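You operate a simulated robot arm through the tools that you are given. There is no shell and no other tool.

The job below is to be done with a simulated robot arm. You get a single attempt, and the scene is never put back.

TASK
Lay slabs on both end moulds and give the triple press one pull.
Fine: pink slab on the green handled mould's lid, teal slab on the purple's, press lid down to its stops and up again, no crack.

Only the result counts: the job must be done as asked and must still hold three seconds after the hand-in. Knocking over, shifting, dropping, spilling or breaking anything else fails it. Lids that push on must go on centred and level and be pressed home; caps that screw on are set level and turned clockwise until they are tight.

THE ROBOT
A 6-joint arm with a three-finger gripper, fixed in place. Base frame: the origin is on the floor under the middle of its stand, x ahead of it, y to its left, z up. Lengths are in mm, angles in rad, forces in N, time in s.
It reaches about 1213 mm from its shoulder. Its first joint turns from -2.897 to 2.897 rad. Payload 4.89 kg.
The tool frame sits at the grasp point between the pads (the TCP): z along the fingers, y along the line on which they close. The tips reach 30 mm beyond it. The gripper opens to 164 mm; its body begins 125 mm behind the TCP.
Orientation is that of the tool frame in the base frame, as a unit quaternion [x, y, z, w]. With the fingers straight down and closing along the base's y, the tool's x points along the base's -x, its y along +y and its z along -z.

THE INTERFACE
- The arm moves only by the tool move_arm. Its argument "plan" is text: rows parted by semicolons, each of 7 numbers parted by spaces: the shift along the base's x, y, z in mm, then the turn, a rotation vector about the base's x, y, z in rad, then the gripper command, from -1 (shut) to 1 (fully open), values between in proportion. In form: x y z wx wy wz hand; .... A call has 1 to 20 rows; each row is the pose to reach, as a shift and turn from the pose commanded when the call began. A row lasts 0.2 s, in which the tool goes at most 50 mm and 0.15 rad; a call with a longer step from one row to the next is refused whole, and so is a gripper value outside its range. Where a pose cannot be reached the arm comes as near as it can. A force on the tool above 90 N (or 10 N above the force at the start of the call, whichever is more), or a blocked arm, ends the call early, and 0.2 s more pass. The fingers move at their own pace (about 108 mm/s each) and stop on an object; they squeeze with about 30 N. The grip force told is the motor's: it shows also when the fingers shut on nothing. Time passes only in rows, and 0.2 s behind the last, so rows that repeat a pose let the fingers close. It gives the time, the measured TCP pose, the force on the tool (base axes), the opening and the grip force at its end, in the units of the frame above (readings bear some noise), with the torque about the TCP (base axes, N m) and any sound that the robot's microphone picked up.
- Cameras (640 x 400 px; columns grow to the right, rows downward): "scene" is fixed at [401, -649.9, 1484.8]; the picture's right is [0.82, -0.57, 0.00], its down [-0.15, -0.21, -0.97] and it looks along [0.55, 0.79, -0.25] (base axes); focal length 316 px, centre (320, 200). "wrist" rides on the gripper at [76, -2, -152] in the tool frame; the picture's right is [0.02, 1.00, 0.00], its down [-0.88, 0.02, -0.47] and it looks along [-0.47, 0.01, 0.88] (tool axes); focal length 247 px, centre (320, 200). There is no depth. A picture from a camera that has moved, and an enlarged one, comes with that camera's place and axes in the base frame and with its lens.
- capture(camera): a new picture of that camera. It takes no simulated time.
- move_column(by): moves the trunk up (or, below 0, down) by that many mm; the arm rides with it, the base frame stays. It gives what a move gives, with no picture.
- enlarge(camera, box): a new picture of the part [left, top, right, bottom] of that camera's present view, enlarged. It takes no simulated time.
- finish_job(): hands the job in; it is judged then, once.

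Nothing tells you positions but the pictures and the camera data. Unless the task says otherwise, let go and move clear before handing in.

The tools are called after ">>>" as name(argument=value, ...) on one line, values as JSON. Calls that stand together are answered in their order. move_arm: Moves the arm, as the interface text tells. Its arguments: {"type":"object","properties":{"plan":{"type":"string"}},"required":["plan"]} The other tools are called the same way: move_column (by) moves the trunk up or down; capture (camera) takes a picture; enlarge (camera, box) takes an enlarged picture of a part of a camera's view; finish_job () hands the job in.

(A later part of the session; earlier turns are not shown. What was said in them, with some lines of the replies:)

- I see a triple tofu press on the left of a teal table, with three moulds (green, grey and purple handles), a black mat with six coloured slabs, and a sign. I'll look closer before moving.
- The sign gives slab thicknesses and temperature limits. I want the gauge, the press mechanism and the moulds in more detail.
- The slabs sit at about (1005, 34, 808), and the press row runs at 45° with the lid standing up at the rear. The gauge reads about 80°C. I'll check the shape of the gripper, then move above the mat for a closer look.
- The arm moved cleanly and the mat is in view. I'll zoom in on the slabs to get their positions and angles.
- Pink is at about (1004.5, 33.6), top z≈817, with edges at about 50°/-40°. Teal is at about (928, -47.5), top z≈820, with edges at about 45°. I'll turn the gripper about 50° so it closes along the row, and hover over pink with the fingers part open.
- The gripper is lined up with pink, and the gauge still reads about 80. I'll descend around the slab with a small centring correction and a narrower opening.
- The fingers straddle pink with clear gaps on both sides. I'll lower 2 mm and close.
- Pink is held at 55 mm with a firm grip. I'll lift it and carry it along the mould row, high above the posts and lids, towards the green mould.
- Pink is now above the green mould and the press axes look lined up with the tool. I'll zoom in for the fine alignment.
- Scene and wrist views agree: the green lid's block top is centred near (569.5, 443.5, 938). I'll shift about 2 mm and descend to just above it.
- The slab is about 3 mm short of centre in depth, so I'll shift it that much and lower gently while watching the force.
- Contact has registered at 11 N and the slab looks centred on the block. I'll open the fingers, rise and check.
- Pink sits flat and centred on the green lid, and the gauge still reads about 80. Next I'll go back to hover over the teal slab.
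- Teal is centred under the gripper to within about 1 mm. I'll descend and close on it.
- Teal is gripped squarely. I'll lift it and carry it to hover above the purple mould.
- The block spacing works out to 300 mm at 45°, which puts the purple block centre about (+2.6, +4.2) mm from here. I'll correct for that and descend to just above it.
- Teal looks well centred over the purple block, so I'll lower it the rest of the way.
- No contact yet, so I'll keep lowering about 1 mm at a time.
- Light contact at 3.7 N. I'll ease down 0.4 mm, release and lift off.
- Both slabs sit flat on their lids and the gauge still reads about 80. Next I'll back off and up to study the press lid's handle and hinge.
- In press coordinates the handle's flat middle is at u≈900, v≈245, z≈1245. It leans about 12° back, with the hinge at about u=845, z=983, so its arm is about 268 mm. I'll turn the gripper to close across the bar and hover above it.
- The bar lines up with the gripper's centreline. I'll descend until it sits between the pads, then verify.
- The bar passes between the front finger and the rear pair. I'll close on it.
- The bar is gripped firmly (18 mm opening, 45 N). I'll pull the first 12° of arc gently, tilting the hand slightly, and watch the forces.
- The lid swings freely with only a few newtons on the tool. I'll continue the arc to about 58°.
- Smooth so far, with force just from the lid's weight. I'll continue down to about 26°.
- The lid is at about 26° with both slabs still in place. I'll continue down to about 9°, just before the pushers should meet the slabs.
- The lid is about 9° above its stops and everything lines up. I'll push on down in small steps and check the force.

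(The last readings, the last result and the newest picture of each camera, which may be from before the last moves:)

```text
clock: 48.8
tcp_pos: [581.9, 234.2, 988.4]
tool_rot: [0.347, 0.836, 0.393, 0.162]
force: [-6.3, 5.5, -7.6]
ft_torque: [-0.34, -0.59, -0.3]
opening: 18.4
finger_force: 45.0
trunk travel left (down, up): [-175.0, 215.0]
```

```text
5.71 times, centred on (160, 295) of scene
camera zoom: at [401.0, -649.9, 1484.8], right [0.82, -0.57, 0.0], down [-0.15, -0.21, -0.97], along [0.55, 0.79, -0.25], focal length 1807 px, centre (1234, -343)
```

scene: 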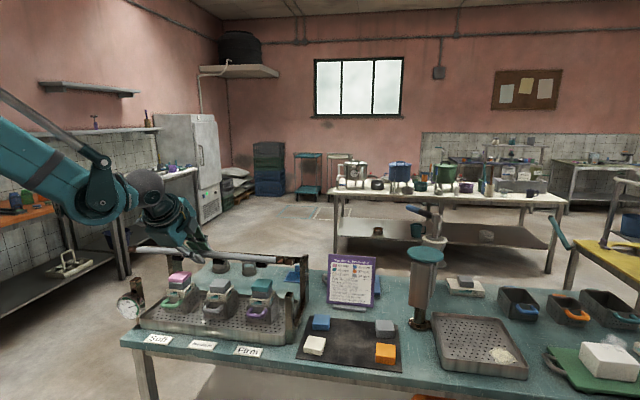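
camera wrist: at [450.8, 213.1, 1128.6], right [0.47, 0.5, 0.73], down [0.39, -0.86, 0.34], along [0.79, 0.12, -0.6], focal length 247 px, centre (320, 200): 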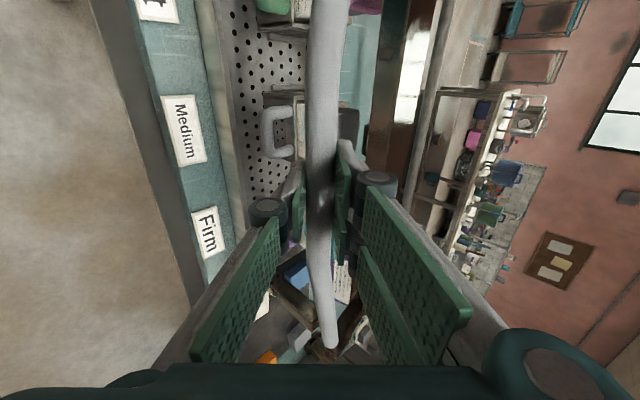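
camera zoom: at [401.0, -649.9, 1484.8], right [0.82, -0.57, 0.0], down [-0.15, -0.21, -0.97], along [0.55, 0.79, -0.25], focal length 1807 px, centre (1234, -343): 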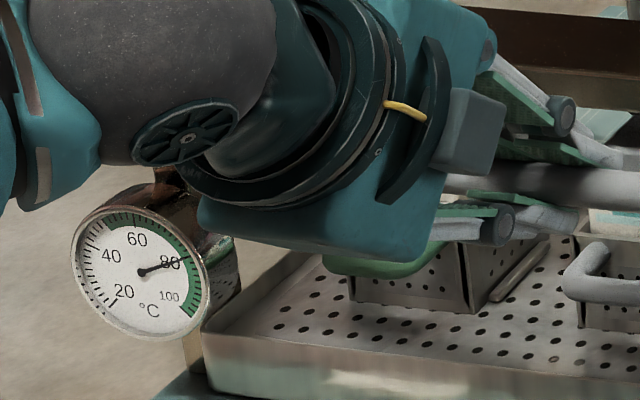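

The pushers are compressing the blocks and the tabs are about 2 mm above the stop posts. I'll keep going in small steps until the stops push back.

>>> move_arm(plan="0 0 -1 0.002 -0.002 0 -1; 0 0 -2 0.003 -0.003 0 -1; 0 0 -2 0.003 -0.003 0 -1")

>>> enlarge(camera="scene", box=[275, 275, 305, 305])

```text
clock: 49.6
tcp_pos: [581.2, 234.6, 986.9]
tool_rot: [0.347, 0.835, 0.394, 0.163]
force: [-7.6, 1.2, -8.1]
ft_torque: [-0.26, -0.2, 0.18]
opening: 18.7
finger_force: 45.1
trunk travel left (down, up): [-175.0, 215.0]
```

```text
13.33 times, centred on (290, 290) of scene
camera zoom: at [401.0, -649.9, 1484.8], right [0.82, -0.57, 0.0], down [-0.15, -0.21, -0.97], along [0.55, 0.79, -0.25], focal length 4217 px, centre (720, -1000)
```

zoom: 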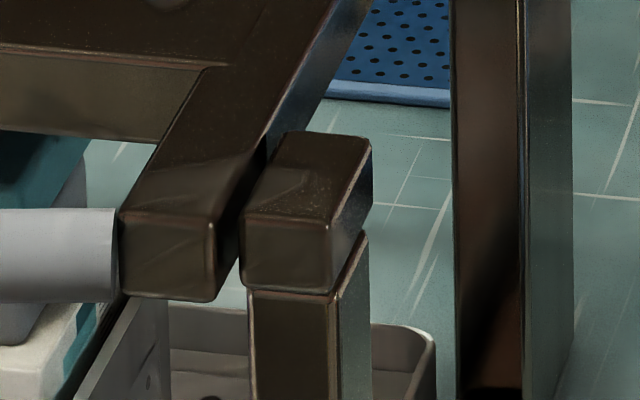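

>>> move_arm(plan="0 0 -1 0.002 -0.002 0 -1; 0 0 -2 0.003 -0.003 0 -1; 0 0 -2 0.003 -0.003 0 -1")

>>> enlarge(camera="scene", box=[275, 275, 305, 305])

```text
clock: 50.4
tcp_pos: [581.4, 236.6, 986.7]
tool_rot: [0.346, 0.833, 0.398, 0.166]
force: [3.1, 3.5, 40.4]
ft_torque: [-0.03, -0.37, 0.42]
opening: 18.5
finger_force: 45.3
trunk travel left (down, up): [-175.0, 215.0]
```

```text
13.33 times, centred on (290, 290) of scene
camera zoom: at [401.0, -649.9, 1484.8], right [0.82, -0.57, 0.0], down [-0.15, -0.21, -0.97], along [0.55, 0.79, -0.25], focal length 4217 px, centre (720, -1000)
```

zoom: 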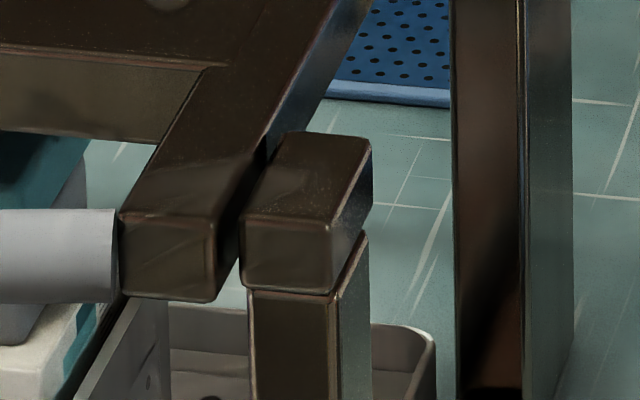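

The force jumped to +40 N with no more movement, so the tabs are on their stops. I'll check both moulds before lifting.

>>> enlarge(camera="scene", box=[245, 275, 285, 315])

>>> capture(camera="scene")

>>> capture(camera="wrist")

```text
10.00 times, centred on (265, 295) of scene
camera zoom: at [401.0, -649.9, 1484.8], right [0.82, -0.57, 0.0], down [-0.15, -0.21, -0.97], along [0.55, 0.79, -0.25], focal length 3162 px, centre (870, -750)
```

zoom: 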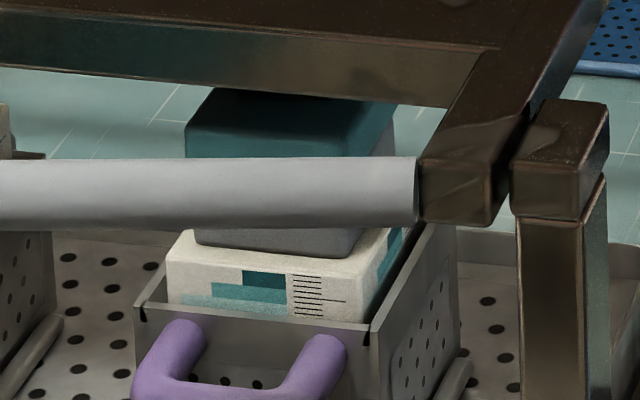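

```text
taken
```

scene: 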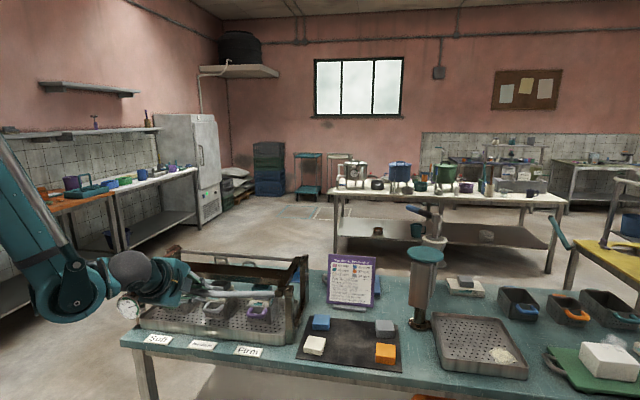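

```text
taken
camera wrist: at [442.9, 205.5, 1082.1], right [0.43, 0.46, 0.78], down [0.37, -0.87, 0.31], along [0.82, 0.15, -0.55], focal length 247 px, centre (320, 200)
```

wrist: 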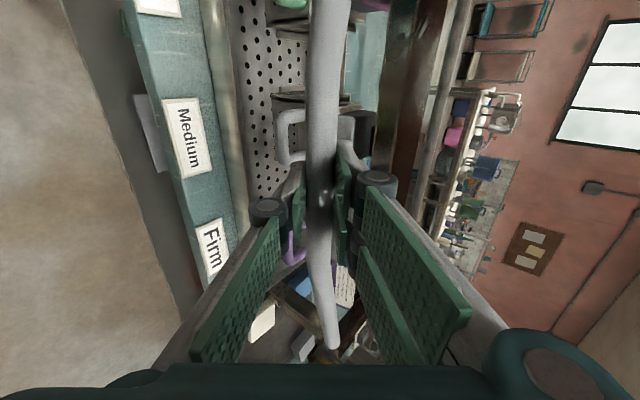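

Both slabs are still in place under the lid. I'll retrace the arc to raise it, in a first stage up to about 28°.

>>> move_arm(plan="0.4 0.4 8 -0.011 0.011 0 -1; 0.7 0.7 15.6 -0.0222 0.0222 0 -1; 1.4 1.4 25 -0.035 0.035 0 -1; 2.1 2.1 34.2 -0.0469 0.0469 0 -1; 4.3 4.3 52.6 -0.0716 0.0716 0 -1; 7.6 7.6 70.7 -0.0963 0.0963 0 -1; 11.6 11.6 88.5 -0.1209 0.1209 0 -1; 16.6 16.6 105.8 -0.1456 0.1456 0 -1; 22.3 22.3 122.6 -0.1703 0.1703 0 -1")

>>> enlarge(camera="scene", box=[110, 210, 320, 350])

```text
clock: 52.4
tcp_pos: [603.3, 258.8, 1108.2]
tool_rot: [0.363, 0.876, 0.292, 0.121]
force: [-4.0, -5.4, -5.2]
ft_torque: [0.02, -0.04, 0.43]
opening: 18.5
finger_force: 45.5
trunk travel left (down, up): [-175.0, 215.0]
```

```text
2.86 times, centred on (215, 280) of scene
camera zoom: at [401.0, -649.9, 1484.8], right [0.82, -0.57, 0.0], down [-0.15, -0.21, -0.97], along [0.55, 0.79, -0.25], focal length 904 px, centre (620, -29)
```

zoom: 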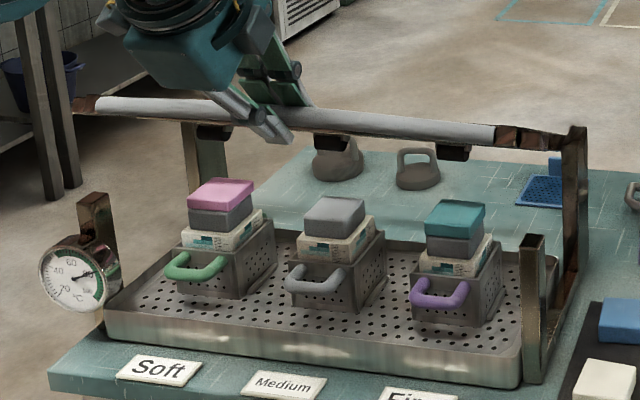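

The lid is rising and both slabs are still on. I'll continue the arc to about 80°.

>>> move_arm(plan="6.6 6.6 16.2 -0.0247 0.0247 0 -1; 14 14 31.7 -0.0494 0.0494 0 -1; 22.1 22.1 46.4 -0.074 0.074 0 -1; 31 31 60.3 -0.0987 0.0987 0 -1; 40.5 40.5 73.2 -0.1234 0.1234 0 -1; 50.6 50.6 85.2 -0.1481 0.1481 0 -1; 61.3 61.3 96.2 -0.1728 0.1728 0 -1; 72.5 72.5 106.1 -0.1975 0.1975 0 -1; 84.1 84.1 114.9 -0.2221 0.2221 0 -1; 96.2 96.2 122.5 -0.2468 0.2468 0 -1; 108.7 108.7 128.9 -0.2715 0.2715 0 -1; 121.3 121.3 134.1 -0.2962 0.2962 0 -1; 134.3 134.3 137.9 -0.3209 0.3209 0 -1")

>>> capture(camera="scene")

```text
clock: 55.2
tcp_pos: [737.3, 391.4, 1244.7]
tool_rot: [0.38, 0.92, 0.09, 0.037]
force: [-2.0, -3.1, 6.8]
ft_torque: [-0.12, -0.5, 0.01]
opening: 18.3
finger_force: 45.5
trunk travel left (down, up): [-175.0, 215.0]
```

```text
taken
```

scene: 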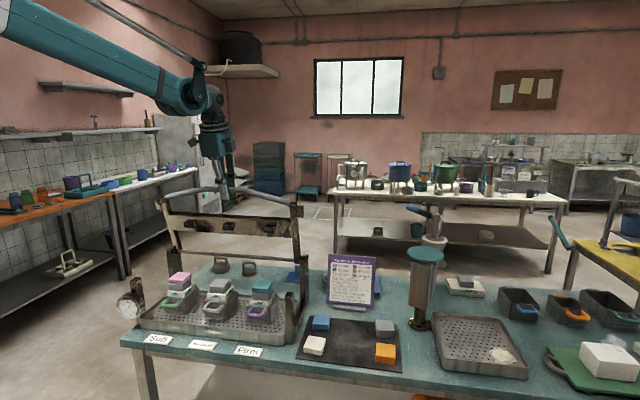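

The lid is almost upright. I'll carry it past vertical to its original rest lean.

>>> move_arm(plan="13.1 13.1 2.6 -0.0247 0.0247 0 -1; 26.3 26.3 3.9 -0.0494 0.0494 0 -1; 39.5 39.5 3.9 -0.074 0.074 0 -1; 52.7 52.7 2.6 -0.0987 0.0987 0 -1; 62.5 62.5 0.8 -0.1172 0.1172 0 -1; 69 69 -0.8 -0.1295 0.1295 0 -1; 71.5 71.5 -1.6 -0.1357 0.1357 0 -1; 71.5 71.5 -1.6 -0.1357 0.1357 0 -1")

>>> enlarge(camera="scene", box=[110, 170, 320, 340])

>>> capture(camera="wrist")

```text
clock: 57.0
tcp_pos: [808.7, 463.5, 1244.0]
tool_rot: [0.383, 0.924, 0.0, 0.001]
force: [-0.2, 5.0, 6.2]
ft_torque: [-0.03, -0.09, -0.05]
opening: 18.2
finger_force: 45.1
trunk travel left (down, up): [-175.0, 215.0]
```

```text
2.35 times, centred on (215, 255) of scene
camera zoom: at [401.0, -649.9, 1484.8], right [0.82, -0.57, 0.0], down [-0.15, -0.21, -0.97], along [0.55, 0.79, -0.25], focal length 744 px, centre (567, 71)
```

zoom: 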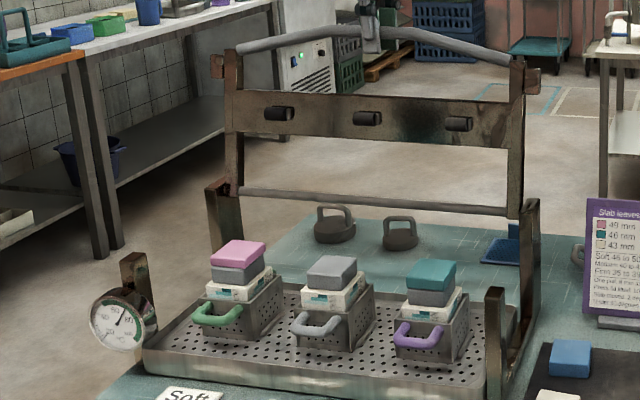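

```text
taken
camera wrist: at [754.2, 516.8, 1397.1], right [0.69, 0.72, 0.0], down [0.64, -0.61, 0.47], along [0.34, -0.33, -0.88], focal length 247 px, centre (320, 200)
```

wrist: 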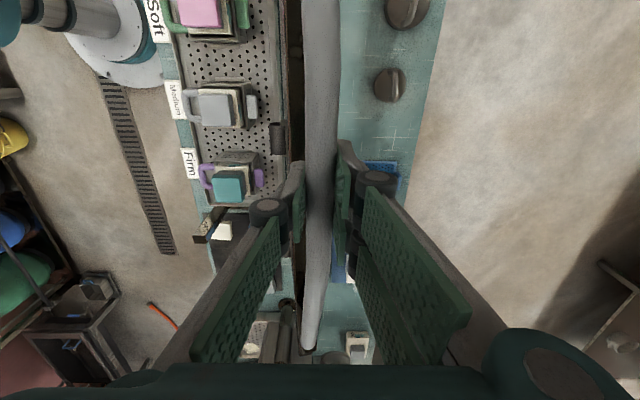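

The lid is back at its original lean, the gauge has dropped as expected, and the slabs are on. I'll open the fingers slowly and check that the lid stays put.

>>> move_arm(plan="0 0 0 0 0 0 -0.7; 0 0 0 0 0 0 -0.5; 0 0 0 0 0 0 -0.2; 0 0 0 0 0 0 0.1; 0 0 0 0 0 0 0.1")

>>> enlarge(camera="scene", box=[160, 130, 320, 270])

>>> capture(camera="wrist")

```text
clock: 58.2
tcp_pos: [809.0, 462.2, 1243.3]
tool_rot: [0.383, 0.924, 0.0, 0.0]
force: [-0.8, -1.1, -0.6]
ft_torque: [0.01, -0.04, -0.01]
opening: 90.0
finger_force: 0.0
trunk travel left (down, up): [-175.0, 215.0]
```

```text
2.86 times, centred on (240, 200) of scene
camera zoom: at [401.0, -649.9, 1484.8], right [0.82, -0.57, 0.0], down [-0.15, -0.21, -0.97], along [0.55, 0.79, -0.25], focal length 904 px, centre (549, 200)
```

zoom: 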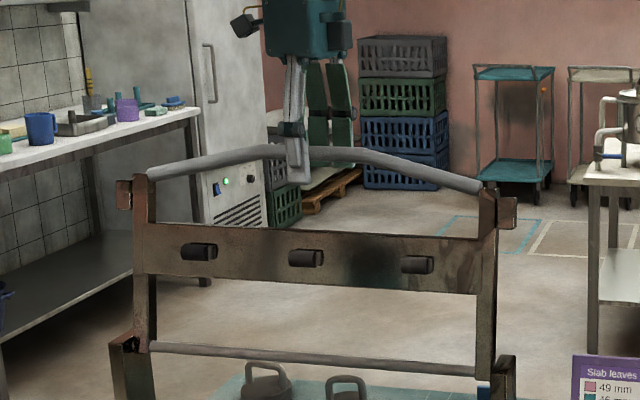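

```text
taken
camera wrist: at [754.4, 516.5, 1397.2], right [0.69, 0.72, 0.0], down [0.64, -0.61, 0.47], along [0.34, -0.33, -0.88], focal length 247 px, centre (320, 200)
```

wrist: 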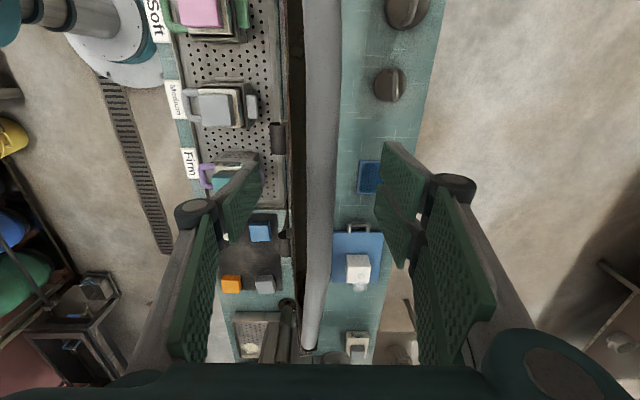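

The lid rests by itself at its original lean. I'll rise straight off the bar, back away, and inspect the moulds, slabs and gauge.

>>> move_arm(plan="0 0 30 0 0 0 0.1; 0 0 70 0 0 0 0.1; 0 0 110 0 0 0 0.1; 0 0 150 0 0 0 0.1; -25 -25 165 0 0 0 0.1; -58 -58 170 0 0 0 0.1; -92 -92 170 0 0 0 0.1; -126 -126 170 0 0 0 0.1; -155 -155 170 0 0 0 0.1; -155 -155 170 0 0 0 0.1")

>>> capture(camera="scene")

>>> enlarge(camera="scene", box=[150, 255, 300, 350])

>>> enlarge(camera="scene", box=[155, 265, 205, 315])

>>> enlarge(camera="scene", box=[240, 270, 290, 320])

>>> enlarge(camera="scene", box=[110, 275, 170, 330])

>>> capture(camera="wrist")

```text
clock: 60.4
tcp_pos: [654.0, 306.7, 1416.3]
tool_rot: [0.382, 0.924, 0.0, 0.0]
force: [-1.8, -1.9, -0.4]
ft_torque: [0.1, -0.24, -0.01]
opening: 90.2
finger_force: 0.0
trunk travel left (down, up): [-175.0, 215.0]
```

```text
taken
```

scene: 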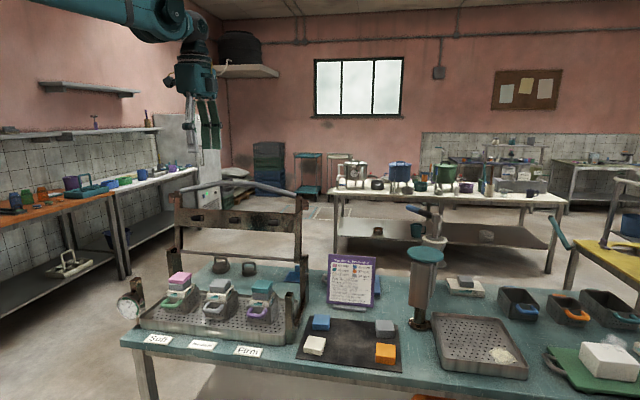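

```text
4.21 times, centred on (225, 302) of scene
camera zoom: at [401.0, -649.9, 1484.8], right [0.82, -0.57, 0.0], down [-0.15, -0.21, -0.97], along [0.55, 0.79, -0.25], focal length 1332 px, centre (720, -232)
```

zoom: 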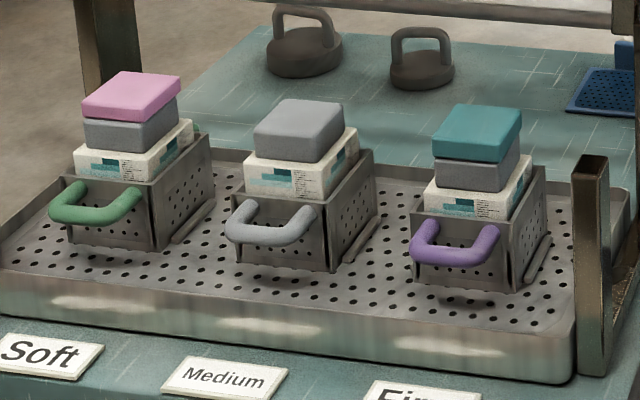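

```text
8.00 times, centred on (180, 290) of scene
camera zoom: at [401.0, -649.9, 1484.8], right [0.82, -0.57, 0.0], down [-0.15, -0.21, -0.97], along [0.55, 0.79, -0.25], focal length 2530 px, centre (1440, -520)
```

zoom: 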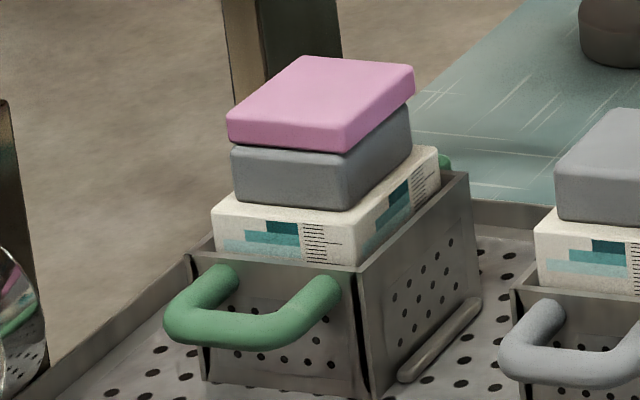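

```text
8.00 times, centred on (265, 295) of scene
camera zoom: at [401.0, -649.9, 1484.8], right [0.82, -0.57, 0.0], down [-0.15, -0.21, -0.97], along [0.55, 0.79, -0.25], focal length 2530 px, centre (760, -560)
```

zoom: 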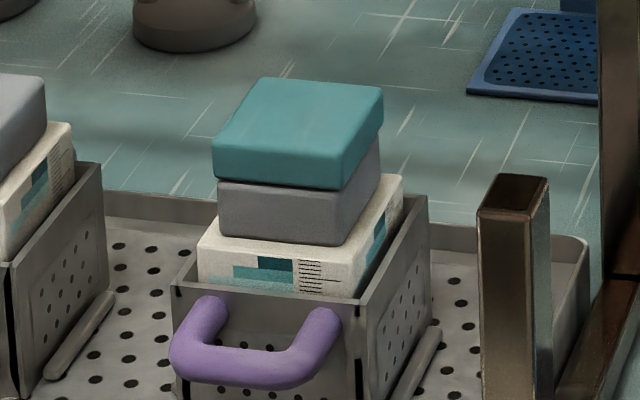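

```text
7.27 times, centred on (140, 302) of scene
camera zoom: at [401.0, -649.9, 1484.8], right [0.82, -0.57, 0.0], down [-0.15, -0.21, -0.97], along [0.55, 0.79, -0.25], focal length 2300 px, centre (1629, -546)
```

zoom: 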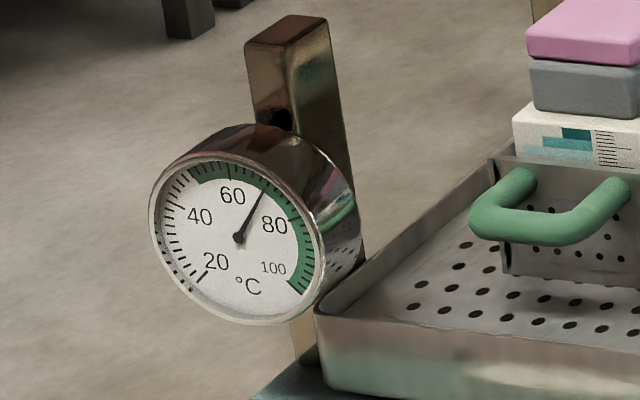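

```text
taken
camera wrist: at [598.0, 359.8, 1568.6], right [0.69, 0.72, 0.0], down [0.64, -0.61, 0.47], along [0.34, -0.33, -0.88], focal length 247 px, centre (320, 200)
```

wrist: 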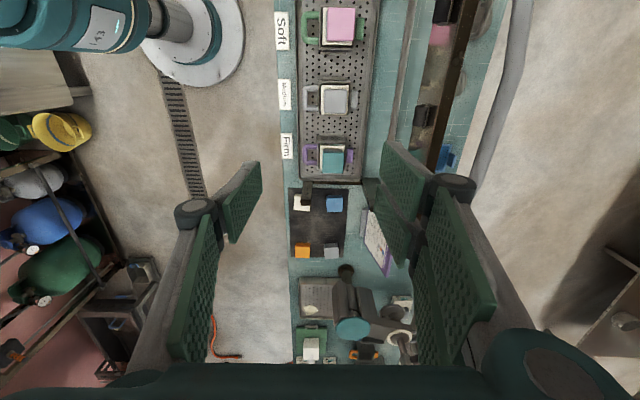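

Pink is on the green lid and teal on the purple lid, both sitting flat with their blocks pressed down. The press lid is back up at its rest, the gauge reads about 70°C, no crack is visible or was heard, and the arm is clear. I'm handing the job in.

>>> finish_job()

```text
The job is handed in.
```

The job is done and handed in; I haven't seen the judge's verdict.

- **Slabs:** Pink is on the green-handled mould's lid and teal is on the purple one's. Both sit flat. Pink is about 2–3 mm behind centre, and teal is close to centred.
- **Press:** I pulled the lid down once until the tabs sat on their stop posts, where the force jumped to about 40 N with no further movement. I then raised it back to its original lean, and it stays there by itself.
- **Cracks:** None visible, and the microphone picked up no sound. The gauge read about 80 °C before the pull and about 70 °C after, well above the 50 °C limit.

Nothing else was knocked or shifted, and the gripper was clear before I handed in.
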